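You operate a simulated robot arm through the tools that you are given. There is no shell and no other tool. Be economical: measure what you need, move in short steps, check, and stop when the job is done.

The job below is to be done with a simulated robot arm. You get a single attempt, and the scene is never put back.

Task
Put the M tub from the press bench top on the day tank top and the S tub on the lab bench top. Set down upright: tub.
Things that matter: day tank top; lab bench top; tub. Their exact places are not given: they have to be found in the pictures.

It is judged by the outcome, as a careful person would: the job done as asked, and still so three seconds after it is handed in. It fails if anything else is knocked over, pushed out of place, dropped, spilled or broken.

Robot
A 6-joint arm with a two-finger parallel gripper on a trunk, on a base that drives. Base frame: it is fixed to the floor where the robot stands at the start and does not move with it; the origin is under the middle of the robot, x ahead of it, y to its left, z up. Units: cm, rad, N and s.
With the tool pointing down near the work surface it reaches from about 48 to 88 cm from the robot's upright axis, wherever it stands. Its first joint turns from -2.007 to 2.007 rad. Places, roughly: day tank top (18x16 cm) [2, 394, 56]; lab bench top [310, -130, 80]. Payload 4.2 kg.
The tool frame sits at the grasp point between the pads (the TCP): z along the fingers, y along the line on which they close. The tips reach 2.3 cm beyond it. The gripper opens to 9.4 cm. The fingers are 3.8 cm wide and 1 cm thick; the gripper's body (5.4 by 9.6 cm) begins 3.9 cm behind the TCP.
Orientation is that of the tool frame in the base frame, as a unit quaternion [w, x, y, z]. With the fingers straight down and closing along the base's y, the tool's x points along the base's -x, its y along +y and its z along -z.

Tools
- The arm moves only by the tool step_arm. Its argument "moves" is one flat list of numbers, 7 for each row, row after row: the turn, a rotation vector about the base's x, y, z in rad, then the shift along the base's x, y, z in cm, then the opening, from 0 (shut) to 1 (fully open). In form: [rx, ry, rz, dx, dy, dz, claw, rx, ry, rz, dx, dy, dz, claw, ...]. A call has 1 to 12 rows; each row shifts and turns the commanded pose from where the row before left it. A row lasts 0.2 s, in which the tool goes at most 5 cm and 0.15 rad; a call with a longer step from one row to the next is refused whole, and so is a gripper value outside its range. Where a pose cannot be reached the arm comes as near as it can. A force on the tool above 40 N (or 10 N above the force at the start of the call, whichever is more), or a blocked arm, ends the call early, and 0.2 s more pass. Each finger travels about 10.8 cm/s and halts on what it meets, pressing with about 33 N; the grip force reading is that of the motor and also rises with nothing between the fingers. The clock runs only during rows and for 0.2 s after the last one: add rows that do not move to give the fingers time. It gives the time, the measured TCP pose, the force on the tool (base axes), the opening and the grip force at its end, in the units of the frame above (readings bear some noise), with the torque about the TCP (base axes, N m) and any sound that the robot's microphone picked up, and new pictures: "show" is both (left out), scene, wrist or none.
- Cameras (640 x 400 px; columns grow to the right, rows downward): "scene" is now at [23.73, 16.57, 135.67]; the picture's right is [-0.30, -0.95, 0.00], its down [-0.58, 0.18, -0.79] and it looks along [0.76, -0.24, -0.61] (base axes); focal length 290 px, centre (320, 200). "wrist" rides on the gripper at [8.6, 1.6, -7.5] in the tool frame; the picture's right is [-0.18, 0.98, 0.00], its down [-0.58, -0.11, -0.81] and it looks along [-0.79, -0.15, 0.59] (tool axes); focal length 243 px, centre (320, 200).
- raise_lower(by): slides the trunk up (or, below 0, down) by that many cm; the arm and the scene camera ride with it, the base frame stays. It gives what a move gives, with no picture.
- steer(legs): drives the robot by 1 to 6 legs, each [ahead, turn to the left] in cm and rad, along the robot's own axes; the way and the turn of a leg run together, so that a leg with both is an arc; at most 150 cm and 3.142 rad a leg. The arm and the cameras ride along, it lands a little off, and it stops where it bumps. It gives what a move gives, and a new picture of the scene camera.
- aim_head(pan, tilt): turns the head with the scene camera to pan (to the left, within 1.396 rad either way) and tilt (down, from -0.506 to 1.204), counted from straight ahead of the robot. It gives what a move gives, and a new picture of the scene camera.
- point_at(camera, pixels): for up to 12 pixels [column, row] of the newest picture of that camera ("zoom" is the newest enlarged one), the place [x, y, z] in the base frame of the surface seen there, good to about 0.3 cm, but the place of the scene camera against the robot may be out by one fixed shift of up to 1.2 cm in any direction. No time passes.
- close_up(camera, box): a new picture of the part [left, top, right, bottom] of that camera's present view, enlarged. No time passes.
- sign_off(): hands the job in; it is judged then, once.

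Keep the steps short. Do not move on a guess: measure, check each grasp and each placing, and mend mistakes. In all there are 80 turns and 260 pictures (those below and enlarged ones count). Leave the gripper open and the arm clear of the work at the hand-in unless told otherwise, and finish with a single line.

The tools are called after "Call:" as name(argument=value, ...) on one line, values as JSON. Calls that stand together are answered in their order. step_arm: Moves the arm, as the interface text tells. Its arguments: {"type":"object","properties":{"moves":{"type":"array"},"show":{"type":"string","enum":["both","scene","wrist","none"]}},"required":["moves"]} The other tools are called the same way: raise_lower (by) slides the trunk up or down; steer (legs) drives the base; aim_head (pan, tilt) turns the head that bears the scene camera; point_at (camera, pixels) gives the place of the surface under pixels of a picture; close_up (camera, box) takes an enlarged picture of a part of a camera's view; sign_off () hands the job in.

At the start:

```text
time_s: 0.0
tool_pos: [60.13, 3.46, 102.98]
ee_rot: [0.0, 0.0, 1.0, -0.001]
contact_force: [0.1, -0.4, 0.9]
wrist_torque: [-0.04, -0.01, -0.01]
grip_width: 9.4
grip_force: 0.2
trunk travel left (down, up): [-72.5, 26.5]
robot x, y, heading: [-0.02, 0.06, 0.004]
head pan, tilt: [-0.305, 0.654]
```

scene: 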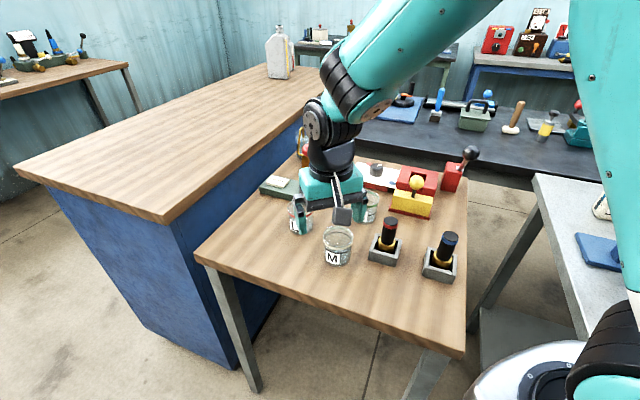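
wrist: 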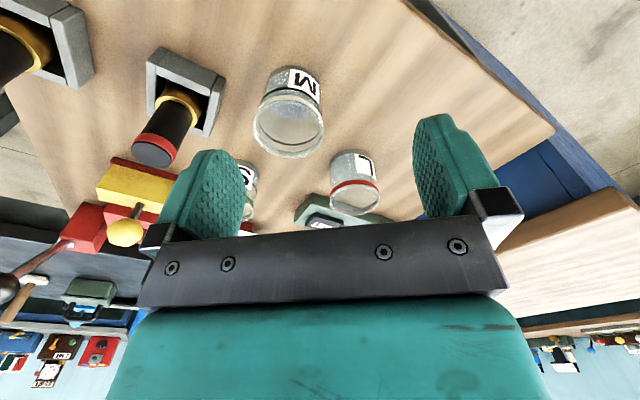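

I see the M tub at about (338,245), an L tub near (300,215), and one behind the gripper near (370,205). I'll enlarge that region and measure.

Call:
close_up(camera="scene", box=[240, 140, 480, 290])

Call:
close_up(camera="wrist", box=[120, 40, 440, 240])

Call:
point_at(camera="scene", pixels=[[338, 229], [326, 234], [351, 234], [337, 245], [335, 258], [300, 213], [372, 205], [340, 280], [215, 255], [460, 350], [270, 150], [180, 210]])

Call:
point_at(camera="wrist", pixels=[[300, 85], [288, 115], [255, 118], [323, 120], [355, 190], [355, 160], [248, 175], [246, 200], [330, 70]])

```text
2.67 times, centred on (360, 215) of scene
```

zoom: 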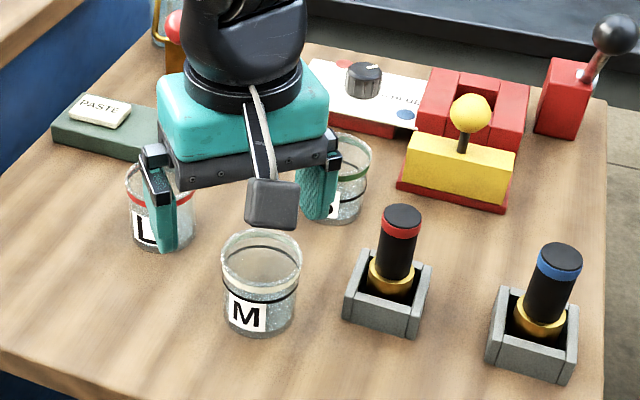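

```text
2.00 times, centred on (280, 140) of wrist
```

zoom: 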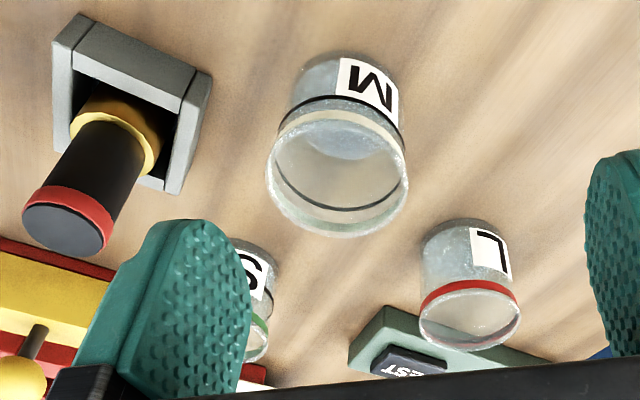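

```text
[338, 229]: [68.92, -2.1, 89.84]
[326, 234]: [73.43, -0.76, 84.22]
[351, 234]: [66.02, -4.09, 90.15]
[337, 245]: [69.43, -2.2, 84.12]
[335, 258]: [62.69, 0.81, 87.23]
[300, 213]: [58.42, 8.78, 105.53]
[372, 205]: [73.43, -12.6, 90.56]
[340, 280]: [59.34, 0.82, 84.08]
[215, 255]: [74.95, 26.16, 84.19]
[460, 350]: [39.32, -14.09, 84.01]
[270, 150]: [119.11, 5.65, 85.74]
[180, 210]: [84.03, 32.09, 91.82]
```

```text
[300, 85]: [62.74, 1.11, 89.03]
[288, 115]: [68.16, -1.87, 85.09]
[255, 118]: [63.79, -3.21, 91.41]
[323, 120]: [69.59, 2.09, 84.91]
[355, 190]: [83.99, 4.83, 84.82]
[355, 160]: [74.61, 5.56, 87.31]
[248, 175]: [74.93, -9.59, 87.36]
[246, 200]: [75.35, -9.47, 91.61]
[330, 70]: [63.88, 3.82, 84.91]
```

The table is at about z=84.8 by the wrist camera. The tubs are clear, so I'll measure opaque parts: the labels, the rings and the rim.

Call:
close_up(camera="wrist", box=[240, 55, 336, 165])

Call:
close_up(camera="scene", box=[310, 180, 400, 280])

```text
3.64 times, centred on (288, 110) of wrist
```

zoom: 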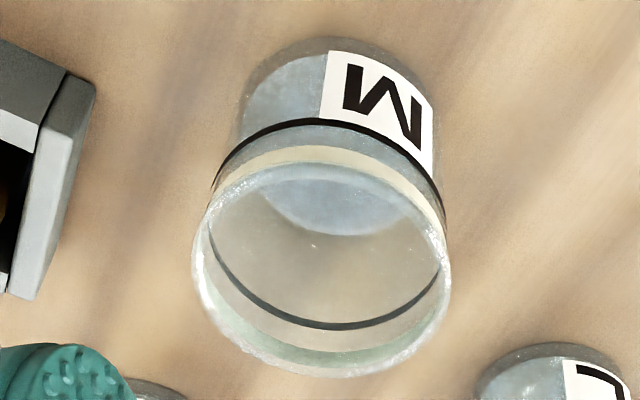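

```text
4.00 times, centred on (355, 230) of scene
```

zoom: 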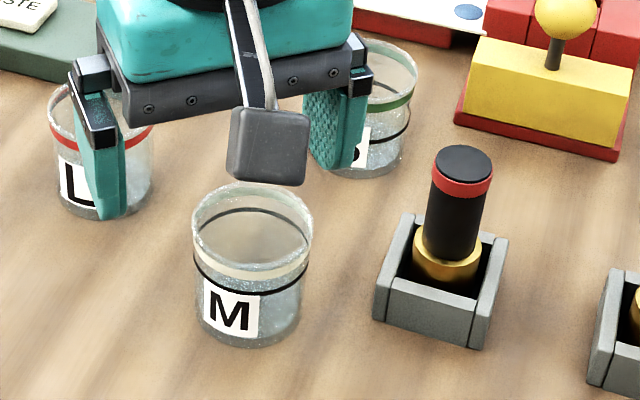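

Call:
point_at(camera="zoom", pixels=[[250, 273], [200, 250], [302, 254], [248, 291], [200, 268], [301, 274], [210, 305], [255, 320], [255, 211], [385, 105], [411, 95], [362, 145]])

Call:
close_up(camera="wrist", box=[200, 120, 400, 245])

```text
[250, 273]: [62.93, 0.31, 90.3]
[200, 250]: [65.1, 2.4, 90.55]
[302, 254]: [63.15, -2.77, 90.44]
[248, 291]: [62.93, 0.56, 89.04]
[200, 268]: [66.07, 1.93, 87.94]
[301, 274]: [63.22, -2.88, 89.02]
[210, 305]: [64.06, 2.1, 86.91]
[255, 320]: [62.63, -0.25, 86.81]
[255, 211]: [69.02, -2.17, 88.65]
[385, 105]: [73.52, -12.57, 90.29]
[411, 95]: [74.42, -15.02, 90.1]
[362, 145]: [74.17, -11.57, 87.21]
```

```text
3.20 times, centred on (300, 182) of wrist
```

zoom: 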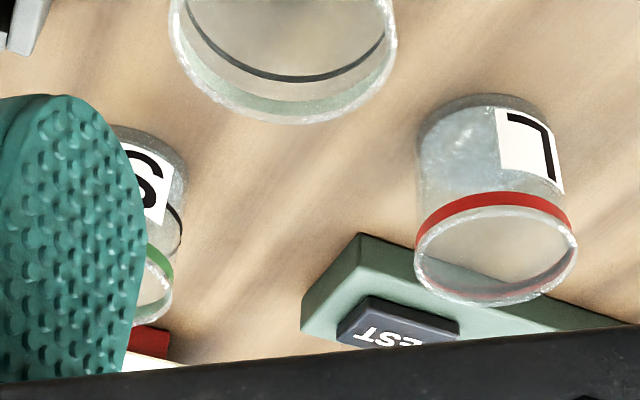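

M centre is about (65.9,-0.8), diameter about 6.7 cm, and S sits near (77,-13.5). Before grasping I'll look around to map the way to both destinations.

Call:
aim_head(pan=1.35, tilt=0.35)

Call:
aim_head(pan=0.4, tilt=0.35)

Call:
aim_head(pan=-0.5, tilt=0.35)

Call:
aim_head(pan=-1.35, tilt=0.35)

```text
time_s: 1.7
tool_pos: [60.21, 3.46, 102.91]
ee_rot: [0.0, 0.0, 1.0, 0.0]
contact_force: [0.0, -0.4, -0.5]
wrist_torque: [0.02, 0.03, -0.04]
grip_width: 9.39
grip_force: 0.1
trunk travel left (down, up): [-72.5, 26.5]
robot x, y, heading: [0.31, 0.03, 0.001]
head pan, tilt: [1.349, 0.351]
```

scene: 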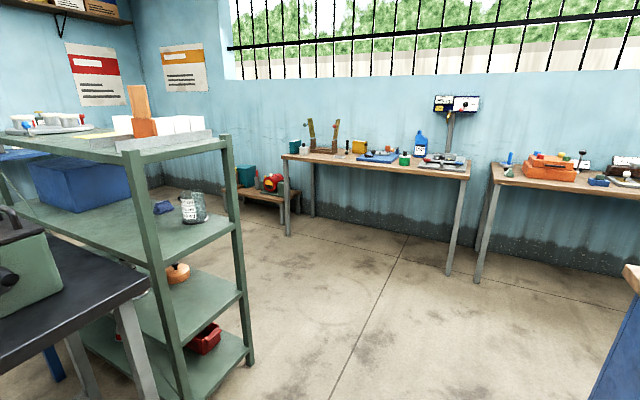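

```text
time_s: 2.9
tool_pos: [60.2, 3.41, 103.07]
ee_rot: [0.0, -0.001, 1.0, 0.0]
contact_force: [-1.2, -0.4, -0.4]
wrist_torque: [-0.05, -0.02, 0.04]
grip_width: 9.43
grip_force: 0.1
trunk travel left (down, up): [-72.5, 26.5]
robot x, y, heading: [0.02, -0.24, 0.002]
head pan, tilt: [0.4, 0.351]
```

scene: 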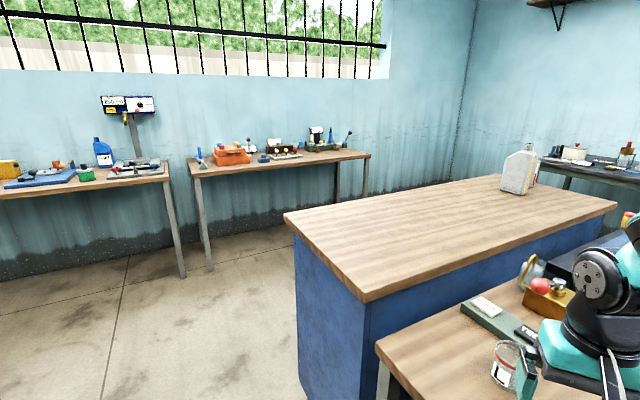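

```text
time_s: 4.1
tool_pos: [60.22, 3.48, 102.98]
ee_rot: [0.0, 0.001, 1.0, 0.0]
contact_force: [-0.6, 0.4, 0.2]
wrist_torque: [-0.02, -0.02, -0.01]
grip_width: 9.39
grip_force: 0.0
trunk travel left (down, up): [-72.5, 26.5]
robot x, y, heading: [0.04, -0.45, -0.004]
head pan, tilt: [-0.499, 0.351]
```

scene: 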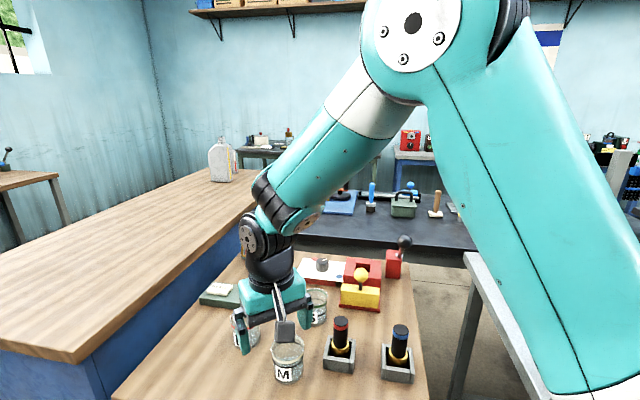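

```text
time_s: 5.3
tool_pos: [60.27, 3.52, 102.94]
ee_rot: [0.0, 0.0, 1.0, -0.001]
contact_force: [-0.8, -0.1, -0.6]
wrist_torque: [0.03, -0.01, -0.01]
grip_width: 9.42
grip_force: 0.1
trunk travel left (down, up): [-72.5, 26.5]
robot x, y, heading: [-0.54, -0.23, 0.0]
head pan, tilt: [-1.349, 0.351]
```

scene: 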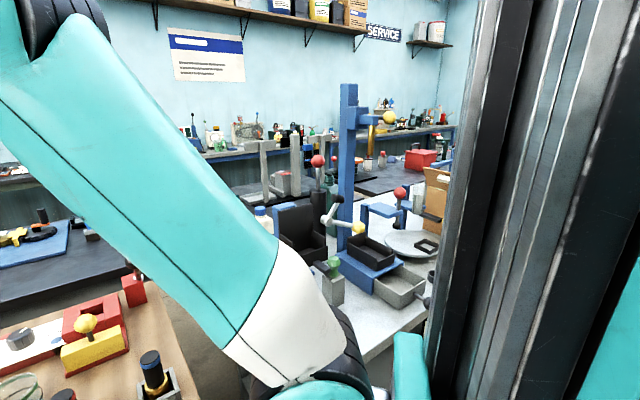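

Call:
aim_head(pan=1.39, tilt=0.45)

Call:
close_up(camera="scene", box=[140, 80, 460, 280])

Call:
point_at(camera="scene", pixels=[[275, 160], [255, 240], [480, 240], [340, 350], [400, 250], [285, 150], [450, 130]])

```text
time_s: 7.7
tool_pos: [60.15, 3.38, 103.06]
ee_rot: [-0.001, 0.0, 1.0, 0.0]
contact_force: [-0.1, 0.1, -0.6]
wrist_torque: [0.01, 0.01, 0.03]
grip_width: 9.4
grip_force: 0.0
trunk travel left (down, up): [-72.5, 26.5]
robot x, y, heading: [0.32, -0.19, 0.004]
head pan, tilt: [1.389, 0.45]
```

scene: 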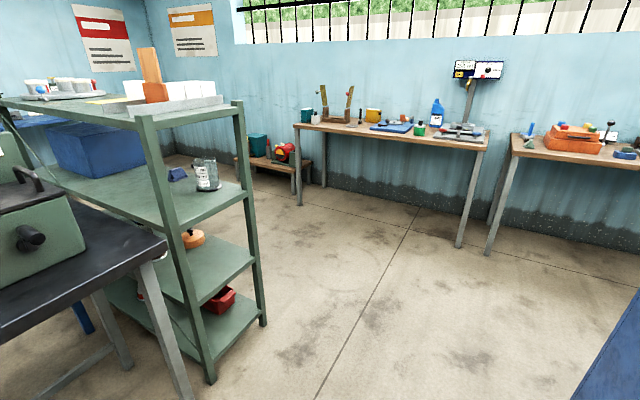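

```text
2.00 times, centred on (300, 180) of scene
```

zoom: 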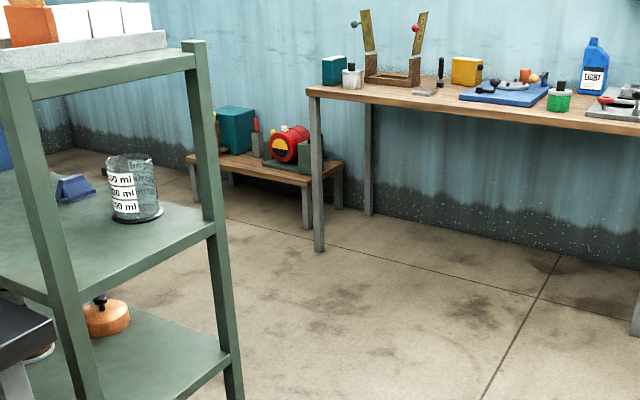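

```text
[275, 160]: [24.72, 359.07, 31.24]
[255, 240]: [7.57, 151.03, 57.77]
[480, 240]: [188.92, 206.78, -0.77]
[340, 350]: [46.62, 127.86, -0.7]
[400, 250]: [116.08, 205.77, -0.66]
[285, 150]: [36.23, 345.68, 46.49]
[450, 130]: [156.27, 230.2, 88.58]
```

The teal box on the low bench could be the day tank. I'll measure its top, and a few places on the floor and shelf.

Call:
close_up(camera="scene", box=[220, 115, 340, 190])

Call:
point_at(camera="scene", pixels=[[258, 133], [258, 136], [258, 150], [249, 150], [269, 150], [283, 152], [237, 158], [295, 168], [310, 163], [210, 380], [263, 322], [297, 205]])

Call:
aim_head(pan=-0.35, tilt=0.25)

```text
5.33 times, centred on (280, 152) of scene
```

zoom: 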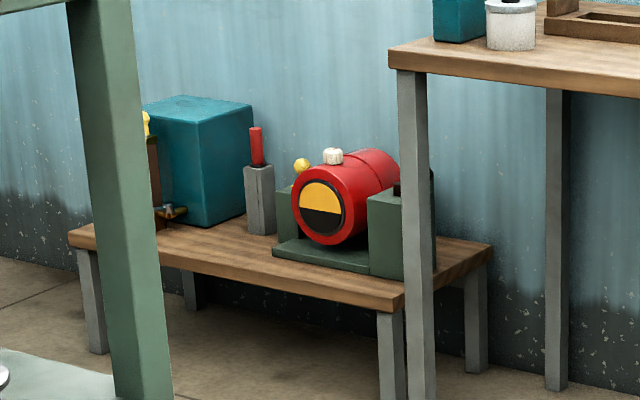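

```text
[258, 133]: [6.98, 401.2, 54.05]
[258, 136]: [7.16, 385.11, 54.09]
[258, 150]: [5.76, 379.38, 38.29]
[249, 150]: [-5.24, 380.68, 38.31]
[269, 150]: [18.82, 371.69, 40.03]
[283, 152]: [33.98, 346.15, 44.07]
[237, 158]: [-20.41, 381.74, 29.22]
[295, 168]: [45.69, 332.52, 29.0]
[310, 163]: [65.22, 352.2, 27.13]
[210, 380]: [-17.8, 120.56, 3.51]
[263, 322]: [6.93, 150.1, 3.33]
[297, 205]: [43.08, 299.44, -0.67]
```

```text
time_s: 9.5
tool_pos: [60.22, 3.44, 102.98]
ee_rot: [0.0, 0.0, 1.0, 0.0]
contact_force: [-0.2, -0.3, -0.9]
wrist_torque: [0.02, 0.02, 0.03]
grip_width: 9.42
grip_force: 0.1
trunk travel left (down, up): [-72.5, 26.5]
robot x, y, heading: [-0.14, -0.17, 0.001]
head pan, tilt: [-0.351, 0.25]
```

scene: 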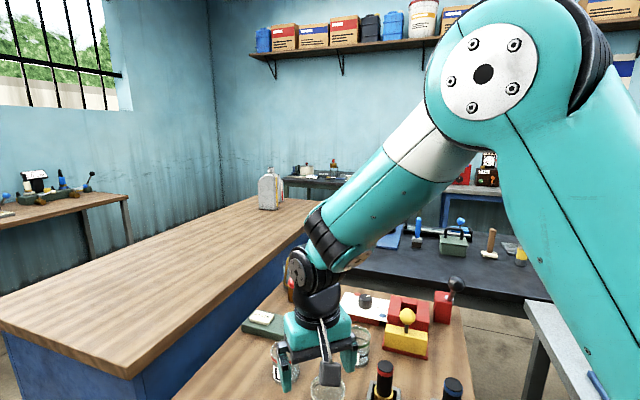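

The teal box top at (~5, ~390, ~55) matches the day tank. The low bench is slanted, with a clear floor in front of it. Now M: I'll shift over it, still high up, and measure with the wrist camera.

Call:
step_arm(moves=[0, 0, 0, 2.9, -2.1, 0, 1, 0, 0, 0, 2.8, -2.1, 0, 1, 0, 0, 0, 0, 0, 0, 1], show="wrist")

Call:
close_up(camera="wrist", box=[240, 60, 440, 240])

```text
time_s: 10.3
tool_pos: [65.89, -0.63, 103.15]
ee_rot: [0.0, 0.0, 1.0, 0.0]
contact_force: [-0.1, -0.4, -0.5]
wrist_torque: [0.0, 0.0, 0.0]
grip_width: 9.39
grip_force: 0.2
trunk travel left (down, up): [-72.5, 26.5]
robot x, y, heading: [-0.23, -0.06, -0.001]
head pan, tilt: [-0.351, 0.25]
```

wrist: 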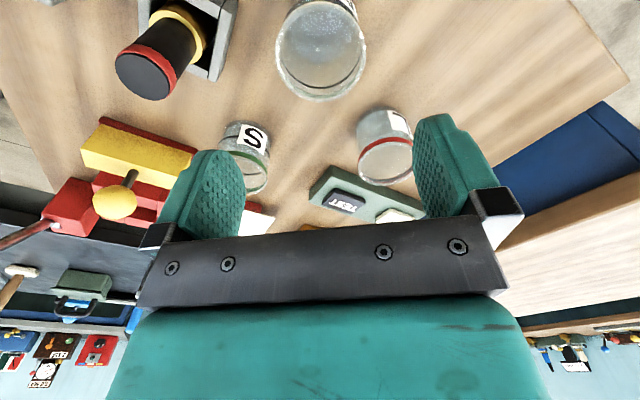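

```text
2.22 times, centred on (340, 150) of wrist
```

zoom: 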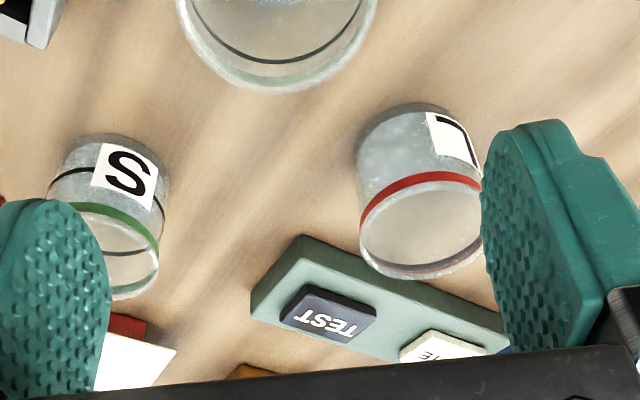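

Call:
close_up(camera="wrist", box=[250, 0, 390, 105])

Call:
close_up(camera="scene", box=[250, 310, 410, 400])

Call:
point_at(camera="wrist", pixels=[[321, 92], [318, 87], [340, 84], [300, 80], [358, 62], [281, 58], [318, 99], [279, 45], [365, 45], [255, 133]])

```text
3.81 times, centred on (320, 52) of wrist
```

zoom: 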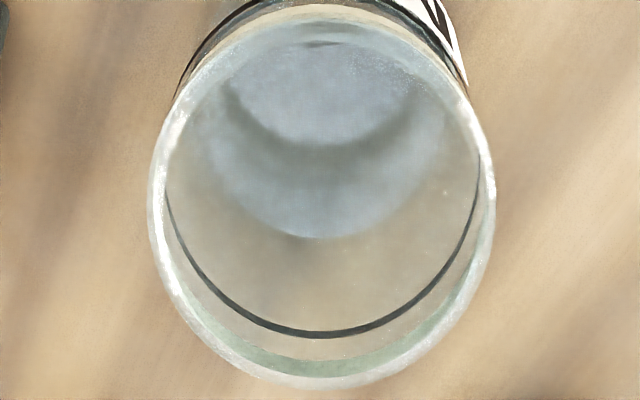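

```text
4.00 times, centred on (330, 355) of scene
```

zoom: 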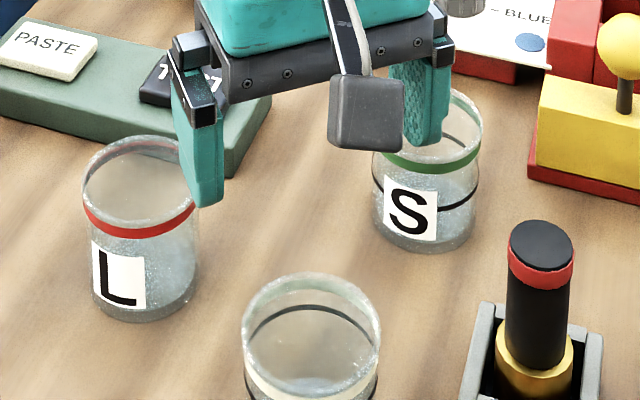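

```text
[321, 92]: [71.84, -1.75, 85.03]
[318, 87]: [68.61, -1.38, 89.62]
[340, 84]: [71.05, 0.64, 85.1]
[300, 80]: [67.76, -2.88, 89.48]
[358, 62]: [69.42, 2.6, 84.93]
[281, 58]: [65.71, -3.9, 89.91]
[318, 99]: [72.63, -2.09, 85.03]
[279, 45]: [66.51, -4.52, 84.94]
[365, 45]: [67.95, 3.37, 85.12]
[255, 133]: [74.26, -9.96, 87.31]
```

The M ring points give a centre of about (65.7,-0.7), right under the gripper. The rim is near z=91.7 and the table at 84.9. I'll descend to z≈89.7 with the gripper open.

Call:
step_arm(moves=[0, 0, 0, -0.1, 0, -4, 1, 0, 0, 0, 0, 0, -4, 1, 0, 0, 0, 0, 0, -3.3, 1, 0, 0, 0, 0, 0, -2, 1, 0, 0, 0, 0, 0, 0, 1], show="both")

```text
time_s: 11.5
tool_pos: [65.91, -0.67, 89.78]
ee_rot: [0.0, 0.0, 1.0, 0.0]
contact_force: [-0.4, -0.9, -1.0]
wrist_torque: [0.01, 0.02, -0.02]
grip_width: 9.4
grip_force: 0.1
trunk travel left (down, up): [-72.5, 26.5]
robot x, y, heading: [0.3, -0.02, 0.0]
head pan, tilt: [-0.351, 0.25]
```

scene: 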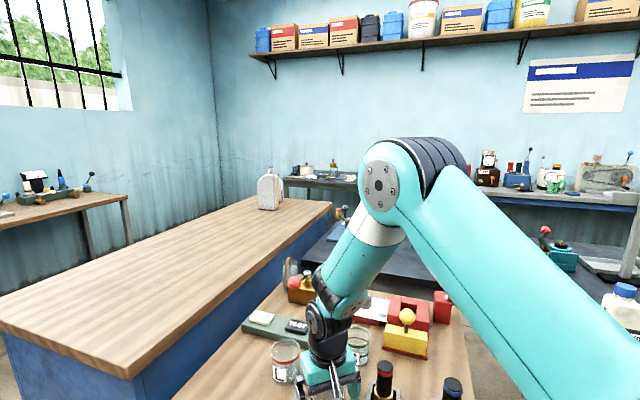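
wrist: 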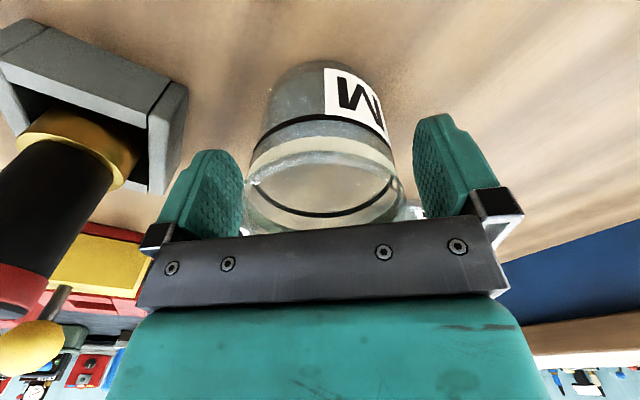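

M is between the fingers. Closing now.

Call:
step_arm(moves=[0, 0, 0, 0, 0, 0, 0.75, 0, 0, 0, 0, 0, 0, 0.6, 0, 0, 0, 0, 0, 0, 0.5, 0, 0, 0, 0, 0, 0, 0.5], show="wrist")

```text
time_s: 12.5
tool_pos: [65.82, -0.64, 89.71]
ee_rot: [0.0, 0.0, 1.0, 0.0]
contact_force: [-0.3, 0.8, 0.3]
wrist_torque: [-0.01, 0.02, 0.0]
grip_width: 6.61
grip_force: 32.9
trunk travel left (down, up): [-72.5, 26.5]
robot x, y, heading: [-0.0, -0.05, -0.005]
head pan, tilt: [-0.351, 0.25]
```

wrist: 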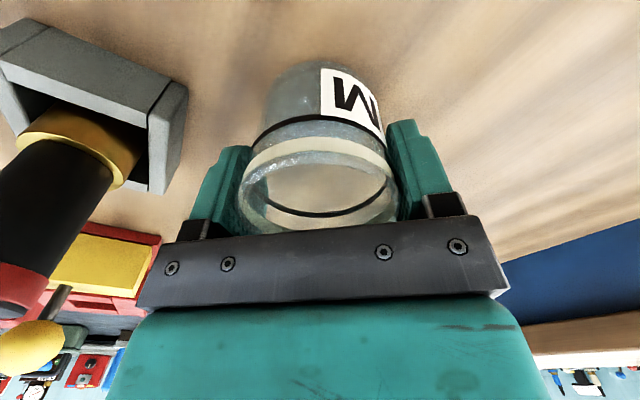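

It's gripped at 6.61 cm. I'll lift gently and check.

Call:
step_arm(moves=[0, 0, 0, 0, 0, 1, 0.5, 0, 0, 0, 0, 0, 3, 0.5, 0, 0, 0, 0, 0, 4, 0.5, 0, 0, 0, 0, 0, 4, 0.5, 0, 0, 0, -3, 0, 4, 0.5, 0, 0, 0, -4, 0, 2, 0.5, 0, 0, 0, -4, 0, 0, 0.5, 0, 0, 0, 0, 0, 0, 0.5], show="both")

Call:
aim_head(pan=1.0, tilt=0.9)

Call:
point_at(camera="scene", pixels=[[320, 200], [100, 200], [200, 350], [500, 200], [560, 300], [600, 120]])

```text
time_s: 14.3
tool_pos: [54.69, -0.97, 107.64]
ee_rot: [0.001, 0.0, 1.0, 0.0]
contact_force: [0.0, -0.3, -1.5]
wrist_torque: [0.03, 0.03, 0.04]
grip_width: 6.61
grip_force: 33.0
trunk travel left (down, up): [-72.5, 26.5]
robot x, y, heading: [0.41, 0.19, -0.002]
head pan, tilt: [-0.351, 0.25]
```

scene: 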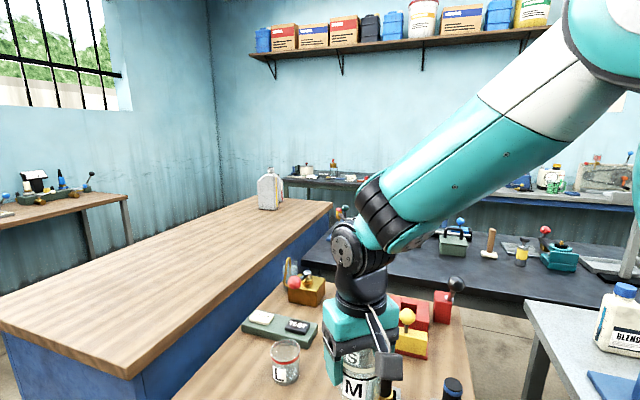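
wrist: 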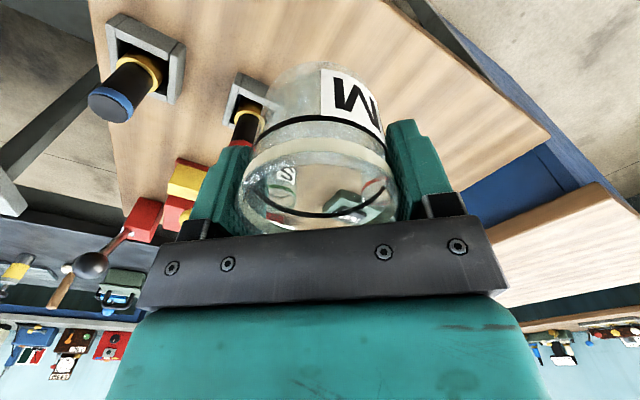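

```text
time_s: 15.8
tool_pos: [54.81, -0.82, 107.63]
ee_rot: [0.001, -0.001, 1.0, 0.0]
contact_force: [1.3, 0.4, -0.7]
wrist_torque: [0.0, 0.04, 0.01]
grip_width: 6.61
grip_force: 33.4
trunk travel left (down, up): [-72.5, 26.5]
robot x, y, heading: [0.47, -0.03, 0.004]
head pan, tilt: [1.0, 0.901]
```

scene: 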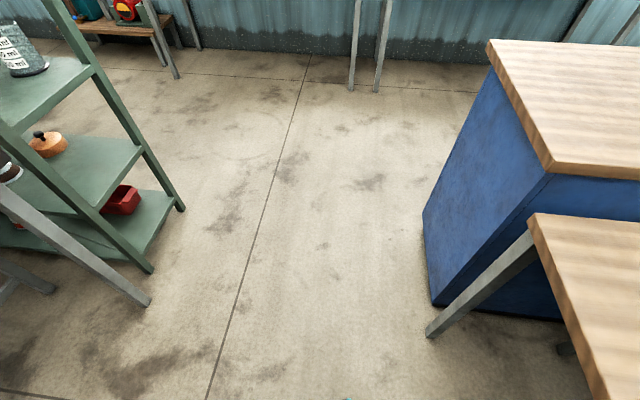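

```text
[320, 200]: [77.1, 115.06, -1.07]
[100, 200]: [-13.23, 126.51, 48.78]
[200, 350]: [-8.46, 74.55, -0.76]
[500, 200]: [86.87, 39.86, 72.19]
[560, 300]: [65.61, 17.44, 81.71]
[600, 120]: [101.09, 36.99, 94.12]
```

Call:
point_at(camera="scene", pixels=[[147, 302], [430, 334], [433, 303], [425, 212], [181, 208], [176, 77], [351, 89], [373, 91], [163, 64], [150, 271]])

```text
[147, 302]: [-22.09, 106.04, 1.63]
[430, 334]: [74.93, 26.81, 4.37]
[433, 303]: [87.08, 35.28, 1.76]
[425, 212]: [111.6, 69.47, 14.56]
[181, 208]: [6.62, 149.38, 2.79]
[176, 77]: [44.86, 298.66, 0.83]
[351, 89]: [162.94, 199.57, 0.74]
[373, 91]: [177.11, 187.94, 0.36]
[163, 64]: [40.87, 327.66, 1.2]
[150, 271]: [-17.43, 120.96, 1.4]
```

The floor is clear between the shelf leg (6.6,149) and the island (87,35). I'll drive to about (55,130) first.

Call:
steer(legs=[[0, 1.171], [141, 0]])

```text
time_s: 25.7
tool_pos: [78.41, 179.19, 107.68]
ee_rot: [0.0, -0.545, 0.838, 0.0]
contact_force: [0.1, 0.3, -0.9]
wrist_torque: [-0.04, 0.03, -0.05]
grip_width: 6.6
grip_force: 32.7
trunk travel left (down, up): [-72.5, 26.5]
robot x, y, heading: [55.42, 129.27, 1.155]
head pan, tilt: [1.0, 0.901]
```

scene: 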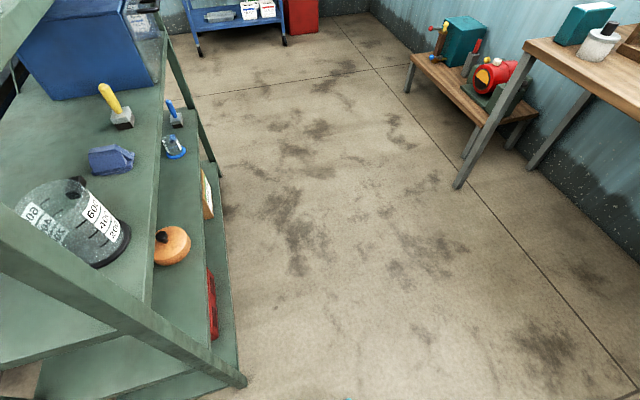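

Call:
point_at(camera="scene", pixels=[[215, 178], [240, 380], [408, 91], [463, 157], [465, 28], [440, 45], [458, 187]])

Call:
steer(legs=[[0, 0.79], [120, 0]])

```text
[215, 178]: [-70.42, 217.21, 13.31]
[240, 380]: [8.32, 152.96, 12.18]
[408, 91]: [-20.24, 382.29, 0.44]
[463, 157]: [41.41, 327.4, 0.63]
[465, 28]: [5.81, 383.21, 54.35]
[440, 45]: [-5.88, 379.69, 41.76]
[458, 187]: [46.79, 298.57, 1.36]
```

```text
time_s: 33.9
tool_pos: [-9.03, 291.43, 107.7]
ee_rot: [0.0, 0.83, -0.557, 0.0]
contact_force: [-0.1, -0.2, -1.1]
wrist_torque: [0.0, -0.01, -0.01]
grip_width: 6.58
grip_force: 33.2
trunk travel left (down, up): [-72.5, 26.5]
robot x, y, heading: [11.05, 240.36, 1.957]
head pan, tilt: [1.0, 0.901]
```

scene: 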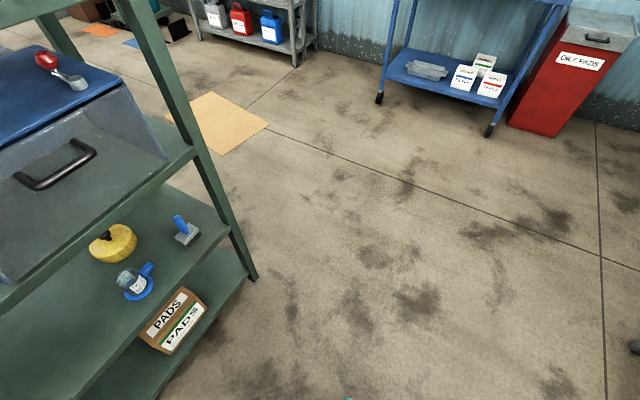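

Call:
steer(legs=[[85, 0], [0, -0.745]])

Call:
aim_head(pan=-0.1, tilt=0.85)

```text
time_s: 40.4
tool_pos: [-0.33, 370.47, 107.66]
ee_rot: [0.0, -0.566, 0.825, 0.0]
contact_force: [0.2, 0.1, -1.2]
wrist_torque: [0.01, 0.01, 0.0]
grip_width: 6.59
grip_force: 32.9
trunk travel left (down, up): [-72.5, 26.5]
robot x, y, heading: [-20.94, 319.84, 1.197]
head pan, tilt: [1.0, 0.901]
```

scene: 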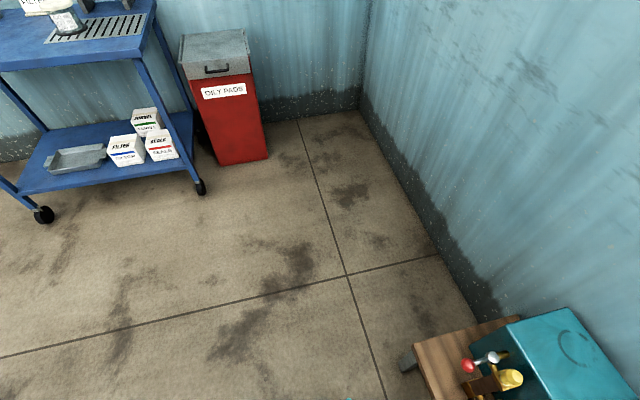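

```text
time_s: 41.7
tool_pos: [-0.5, 370.58, 107.63]
ee_rot: [0.0, -0.566, 0.825, 0.0]
contact_force: [-0.3, -0.5, -0.4]
wrist_torque: [0.0, 0.02, -0.01]
grip_width: 6.58
grip_force: 32.9
trunk travel left (down, up): [-72.5, 26.5]
robot x, y, heading: [-21.01, 319.95, 1.2]
head pan, tilt: [-0.099, 0.85]
```

scene: 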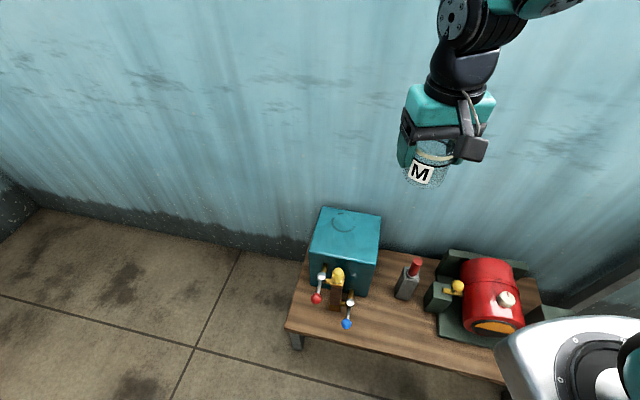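

Call:
close_up(camera="scene", box=[290, 190, 410, 265])

Call:
point_at(camera="zoom", pixels=[[175, 97], [478, 130], [110, 330], [455, 385], [275, 160], [300, 250], [255, 430], [290, 165], [200, 130], [400, 350], [250, 182], [330, 182]])

```text
5.33 times, centred on (350, 228) of scene
```

zoom: 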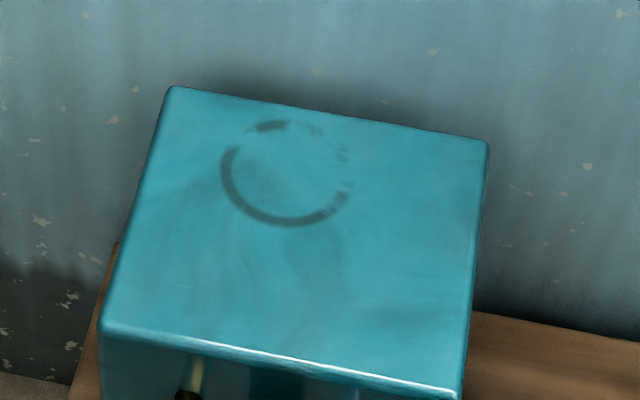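

```text
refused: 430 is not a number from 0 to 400
```

Call:
point_at(camera="zoom", pixels=[[175, 95], [480, 148], [112, 315], [455, 380], [300, 250], [285, 172], [480, 80], [255, 340]])

```text
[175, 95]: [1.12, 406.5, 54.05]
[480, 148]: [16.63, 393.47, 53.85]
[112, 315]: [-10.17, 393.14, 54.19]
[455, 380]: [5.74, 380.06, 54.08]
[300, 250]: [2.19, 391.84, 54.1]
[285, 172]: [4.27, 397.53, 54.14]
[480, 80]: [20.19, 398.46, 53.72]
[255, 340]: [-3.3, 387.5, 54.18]
```

Tank top corners give a centre of about (3.3,393.3), z≈54.9 corrected. I'll move the tub over it, still high.

Call:
step_arm(moves=[0, 0, 0, 0.6, 3.8, 0, 0.5, 0, 0, 0, 0.6, 3.8, 0, 0.5, 0, 0, 0, 0.6, 3.8, 0, 0.5, 0, 0, 0, 0.6, 3.8, 0, 0.5, 0, 0, 0, 0.5, 3.8, 0, 0.5, 0, 0, 0, 0.5, 3.8, 0, 0.5, 0, 0, 0, 0, 0, 0, 0.5], show="none")

Call:
raise_lower(by=-40)

Call:
step_arm(moves=[0, 0, 0, 0, 0, 0, 0.5], show="both")

```text
time_s: 43.3
tool_pos: [2.84, 393.45, 107.71]
ee_rot: [0.0, -0.566, 0.825, 0.001]
contact_force: [-0.5, -0.4, -1.1]
wrist_torque: [-0.03, 0.02, 0.0]
grip_width: 6.59
grip_force: 32.7
trunk travel left (down, up): [-72.5, 26.5]
robot x, y, heading: [-20.88, 320.25, 1.201]
head pan, tilt: [-0.099, 0.85]
```

```text
time_s: 47.1
tool_pos: [2.96, 393.51, 67.75]
ee_rot: [0.0, -0.566, 0.824, 0.0]
contact_force: [0.2, 0.3, -1.0]
wrist_torque: [-0.02, 0.01, -0.02]
grip_width: 6.58
grip_force: 33.0
trunk travel left (down, up): [-32.5, 66.5]
robot x, y, heading: [-20.85, 319.66, 1.199]
head pan, tilt: [-0.099, 0.85]
```

```text
time_s: 47.5
tool_pos: [3.03, 393.55, 67.79]
ee_rot: [0.0, -0.565, 0.825, 0.0]
contact_force: [-0.1, -0.5, -0.5]
wrist_torque: [0.04, 0.05, 0.02]
grip_width: 6.57
grip_force: 32.8
trunk travel left (down, up): [-32.5, 66.5]
robot x, y, heading: [-20.88, 319.55, 1.203]
head pan, tilt: [-0.099, 0.85]
```

scene: 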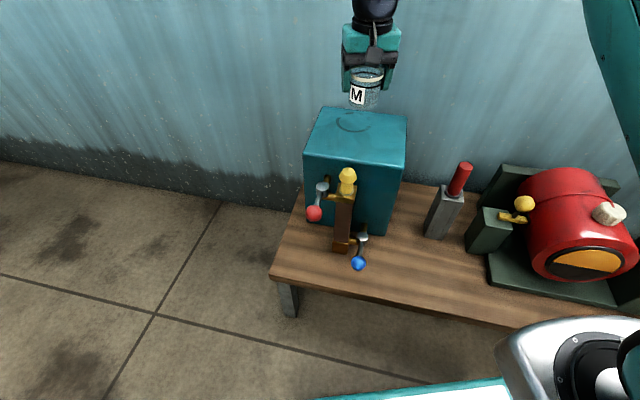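
wrist: 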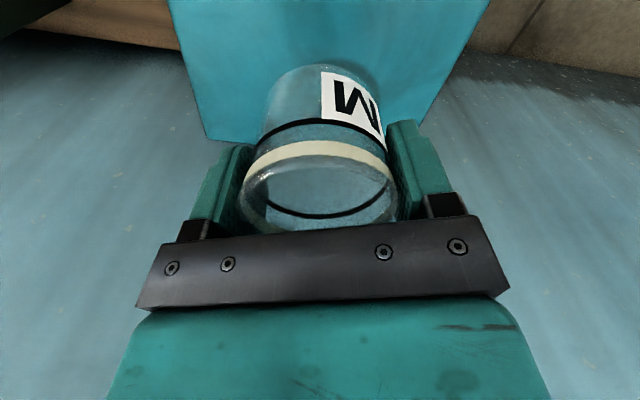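

Call:
point_at(camera="wrist", pixels=[[210, 135], [185, 45], [172, 8], [420, 115], [485, 10], [230, 60], [400, 60], [320, 30]])

```text
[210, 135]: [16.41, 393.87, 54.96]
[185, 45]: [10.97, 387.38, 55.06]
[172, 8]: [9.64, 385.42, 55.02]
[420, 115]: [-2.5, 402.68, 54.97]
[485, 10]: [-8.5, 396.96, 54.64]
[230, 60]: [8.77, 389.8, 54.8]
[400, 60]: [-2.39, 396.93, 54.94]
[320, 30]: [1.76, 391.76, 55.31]
```

The tank top is at z=55.0 and the tub is over its middle. I'll lower to just above touch-down.

Call:
step_arm(moves=[0, 0, 0, 0, 0, -3, 0.5, 0, 0, 0, 0, 0, -3, 0.5, 0, 0, 0, 0, 0, -1, 0.5, 0, 0, 0, 0, 0, -0.4, 0.5, 0, 0, 0, 0, 0, -0.3, 0.5, 0, 0, 0, 0, 0, -0.2, 0.5, 0, 0, 0, 0, 0, 0, 0.5], show="both")

Call:
close_up(camera="scene", box=[290, 40, 430, 180])

```text
time_s: 49.1
tool_pos: [2.91, 393.41, 59.81]
ee_rot: [0.0, -0.566, 0.824, -0.001]
contact_force: [0.6, 0.0, -0.7]
wrist_torque: [-0.03, -0.02, 0.01]
grip_width: 6.6
grip_force: 33.3
trunk travel left (down, up): [-32.5, 66.5]
robot x, y, heading: [-20.81, 319.75, 1.2]
head pan, tilt: [-0.099, 0.85]
```

scene: 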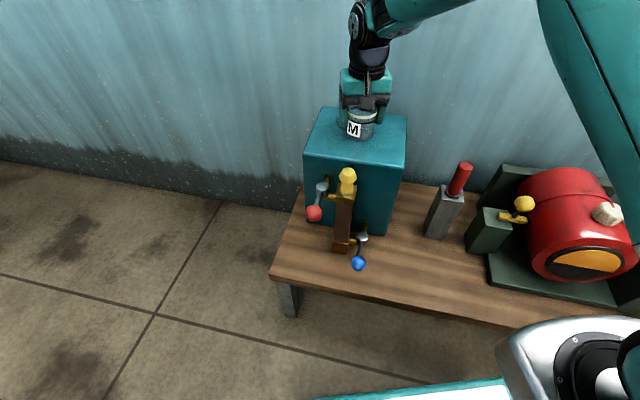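
wrist: 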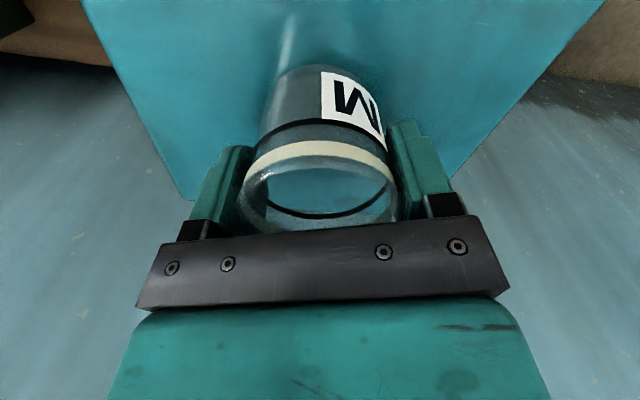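

```text
2.86 times, centred on (360, 110) of scene
```

zoom: 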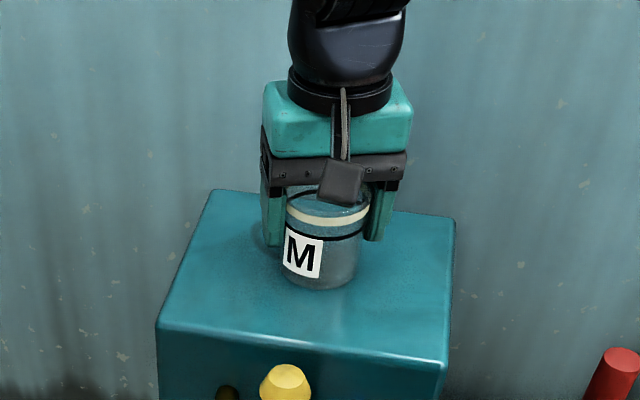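

Force is still about 0. I'll step down in 0.1–0.15 cm bits and read the force.

Call:
step_arm(moves=[0, 0, 0, 0, 0, -0.1, 0.5, 0, 0, 0, 0, 0, -0.1, 0.5, 0, 0, 0, 0, 0, 0, 0.5], show="none")

```text
time_s: 50.0
tool_pos: [2.91, 393.44, 59.73]
ee_rot: [0.0, -0.566, 0.824, 0.0]
contact_force: [0.5, 0.9, 1.9]
wrist_torque: [-0.06, -0.1, -0.01]
grip_width: 6.61
grip_force: 32.8
trunk travel left (down, up): [-32.5, 66.5]
robot x, y, heading: [-20.94, 319.89, 1.198]
head pan, tilt: [-0.099, 0.85]
```

Call:
step_arm(moves=[0, 0, 0, 0, 0, -0.1, 0.5, 0, 0, 0, 0, 0, 0, 0.5], show="none")

```text
time_s: 50.5
tool_pos: [3.06, 393.52, 59.74]
ee_rot: [0.001, -0.566, 0.825, 0.001]
contact_force: [-0.2, -4.8, 13.2]
wrist_torque: [-0.32, -0.01, -0.03]
grip_width: 6.61
grip_force: 32.8
trunk travel left (down, up): [-32.5, 66.5]
robot x, y, heading: [-21.15, 319.62, 1.199]
head pan, tilt: [-0.099, 0.85]
```

Contact is firm at 13 N. I'll ease up 0.15 cm, then open the fingers slowly.

Call:
step_arm(moves=[0, 0, 0, 0, 0, 0.15, 0.5, 0, 0, 0, 0, 0, 0, 0.65, 0, 0, 0, 0, 0, 0, 0.72, 0, 0, 0, 0, 0, 0, 0.8, 0, 0, 0, 0, 0, 0, 1, 0, 0, 0, 0, 0, 0, 1], show="wrist")

```text
time_s: 52.0
tool_pos: [2.96, 393.52, 59.71]
ee_rot: [0.0, -0.565, 0.825, 0.0]
contact_force: [0.4, -0.6, -0.2]
wrist_torque: [0.01, -0.01, 0.0]
grip_width: 9.41
grip_force: 0.0
trunk travel left (down, up): [-32.5, 66.5]
robot x, y, heading: [-20.65, 319.65, 1.2]
head pan, tilt: [-0.099, 0.85]
```

wrist: 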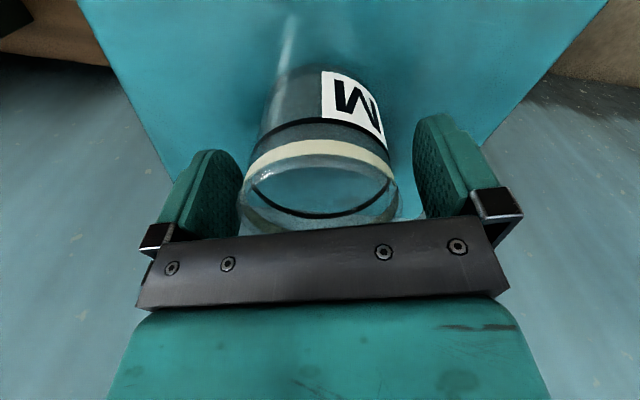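

Released and upright. I'll rise straight up, then retract and raise the trunk.

Call:
step_arm(moves=[0, 0, 0, 0, 0, 1, 1, 0, 0, 0, 0, 0, 3, 1, 0, 0, 0, 0, 0, 4, 1, 0, 0, 0, 0, 0, 4, 1, 0, 0, 0, 0, 0, 4, 1, 0, 0, 0, -0.6, -3.8, 2, 1, 0, 0, 0, -1.2, -3.8, 0, 1, 0, 0, 0, -1.2, -3.8, 0, 1, 0, 0, 0, -1.2, -3.8, 0, 1, 0, 0, 0, -1.2, -3.8, 0, 1, 0, 0, 0, 0, 0, 0, 1], show="scene")

Call:
close_up(camera="scene", box=[290, 40, 430, 180])

Call:
raise_lower(by=40)

```text
time_s: 54.4
tool_pos: [-2.37, 374.33, 77.45]
ee_rot: [0.0, -0.566, 0.825, -0.001]
contact_force: [-0.6, 0.2, 0.1]
wrist_torque: [0.03, 0.01, 0.02]
grip_width: 9.4
grip_force: 0.2
trunk travel left (down, up): [-32.5, 66.5]
robot x, y, heading: [-20.91, 319.92, 1.198]
head pan, tilt: [-0.099, 0.85]
```

scene: 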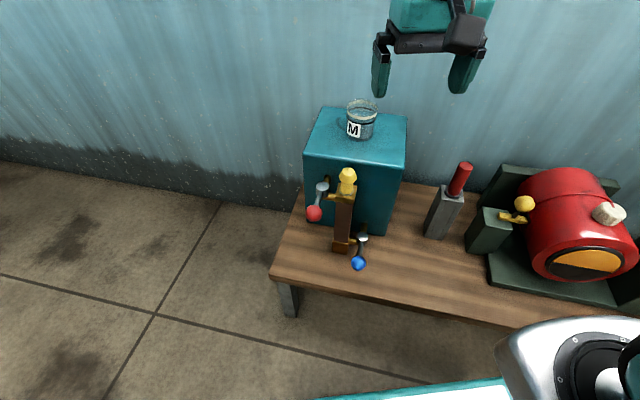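

```text
2.86 times, centred on (360, 110) of scene
```

zoom: 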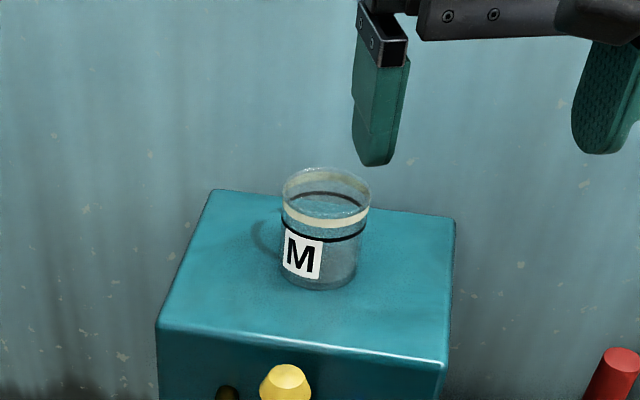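

```text
time_s: 58.2
tool_pos: [-2.37, 374.56, 117.45]
ee_rot: [0.0, -0.565, 0.825, 0.0]
contact_force: [0.0, -0.6, -0.8]
wrist_torque: [-0.01, -0.03, 0.0]
grip_width: 9.41
grip_force: 0.0
trunk travel left (down, up): [-72.5, 26.5]
robot x, y, heading: [-20.78, 319.69, 1.203]
head pan, tilt: [-0.099, 0.85]
```

M stands upright on the day tank. Now I'll reverse back along the same known path.

Call:
steer(legs=[[0, 0.748], [-150, 0], [-54.3, 0]])

```text
time_s: 70.4
tool_pos: [30.95, 180.6, 117.52]
ee_rot: [0.0, 0.823, -0.567, -0.001]
contact_force: [-0.3, 0.1, -0.4]
wrist_torque: [-0.02, -0.01, -0.02]
grip_width: 9.4
grip_force: 0.1
trunk travel left (down, up): [-72.5, 26.5]
robot x, y, heading: [53.39, 127.19, 1.932]
head pan, tilt: [-0.099, 0.85]
```

scene: 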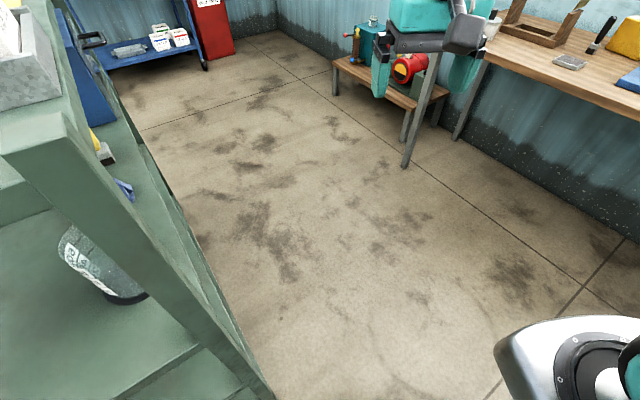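

Call:
steer(legs=[[0, -0.76]])

Call:
aim_head(pan=-1.39, tilt=0.45)

```text
time_s: 72.8
tool_pos: [73.33, 181.84, 117.52]
ee_rot: [-0.001, -0.556, 0.831, 0.0]
contact_force: [-0.3, 0.5, -0.1]
wrist_torque: [0.0, -0.04, 0.02]
grip_width: 9.4
grip_force: 0.1
trunk travel left (down, up): [-72.5, 26.5]
robot x, y, heading: [53.38, 127.34, 1.182]
head pan, tilt: [-0.099, 0.85]
```

scene: 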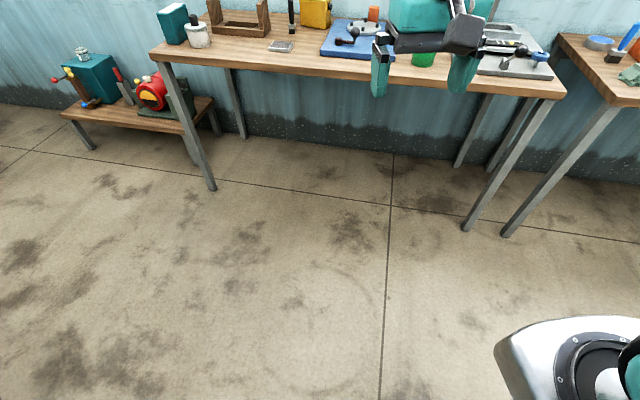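

```text
time_s: 74.2
tool_pos: [73.31, 181.78, 117.51]
ee_rot: [0.0, -0.556, 0.831, 0.0]
contact_force: [0.1, 0.0, 0.4]
wrist_torque: [-0.03, 0.04, -0.03]
grip_width: 9.41
grip_force: 0.1
trunk travel left (down, up): [-72.5, 26.5]
robot x, y, heading: [53.39, 127.43, 1.178]
head pan, tilt: [-1.389, 0.45]
```

scene: 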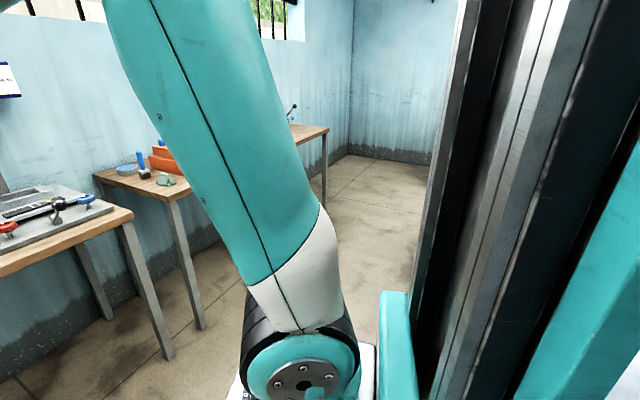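

Call:
steer(legs=[[-136.8, 0], [0, -1.178]])

Call:
aim_head(pan=-0.35, tilt=0.6)

```text
time_s: 83.0
tool_pos: [54.83, 27.98, 117.62]
ee_rot: [0.0, -0.215, 0.977, 0.0]
contact_force: [-0.1, -0.4, 1.6]
wrist_torque: [-0.01, 0.03, 0.0]
grip_width: 9.42
grip_force: 0.1
trunk travel left (down, up): [-72.5, 26.5]
robot x, y, heading: [3.02, 1.7, 0.43]
head pan, tilt: [-1.389, 0.45]
stopped in leg 2: the robot was blocked; the commanded pose is now the measured one
```

scene: 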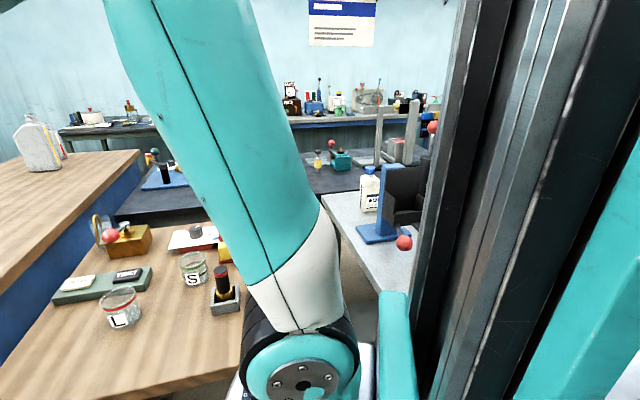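

```text
time_s: 84.3
tool_pos: [54.66, 28.08, 117.57]
ee_rot: [0.0, -0.215, 0.977, 0.0]
contact_force: [-1.4, -1.1, 0.0]
wrist_torque: [-0.01, 0.0, -0.01]
grip_width: 9.37
grip_force: 0.0
trunk travel left (down, up): [-72.5, 26.5]
robot x, y, heading: [3.25, 1.67, 0.435]
head pan, tilt: [-0.351, 0.6]
```

scene: 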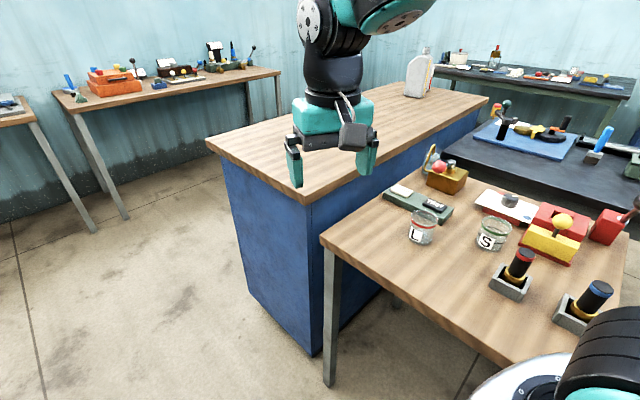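

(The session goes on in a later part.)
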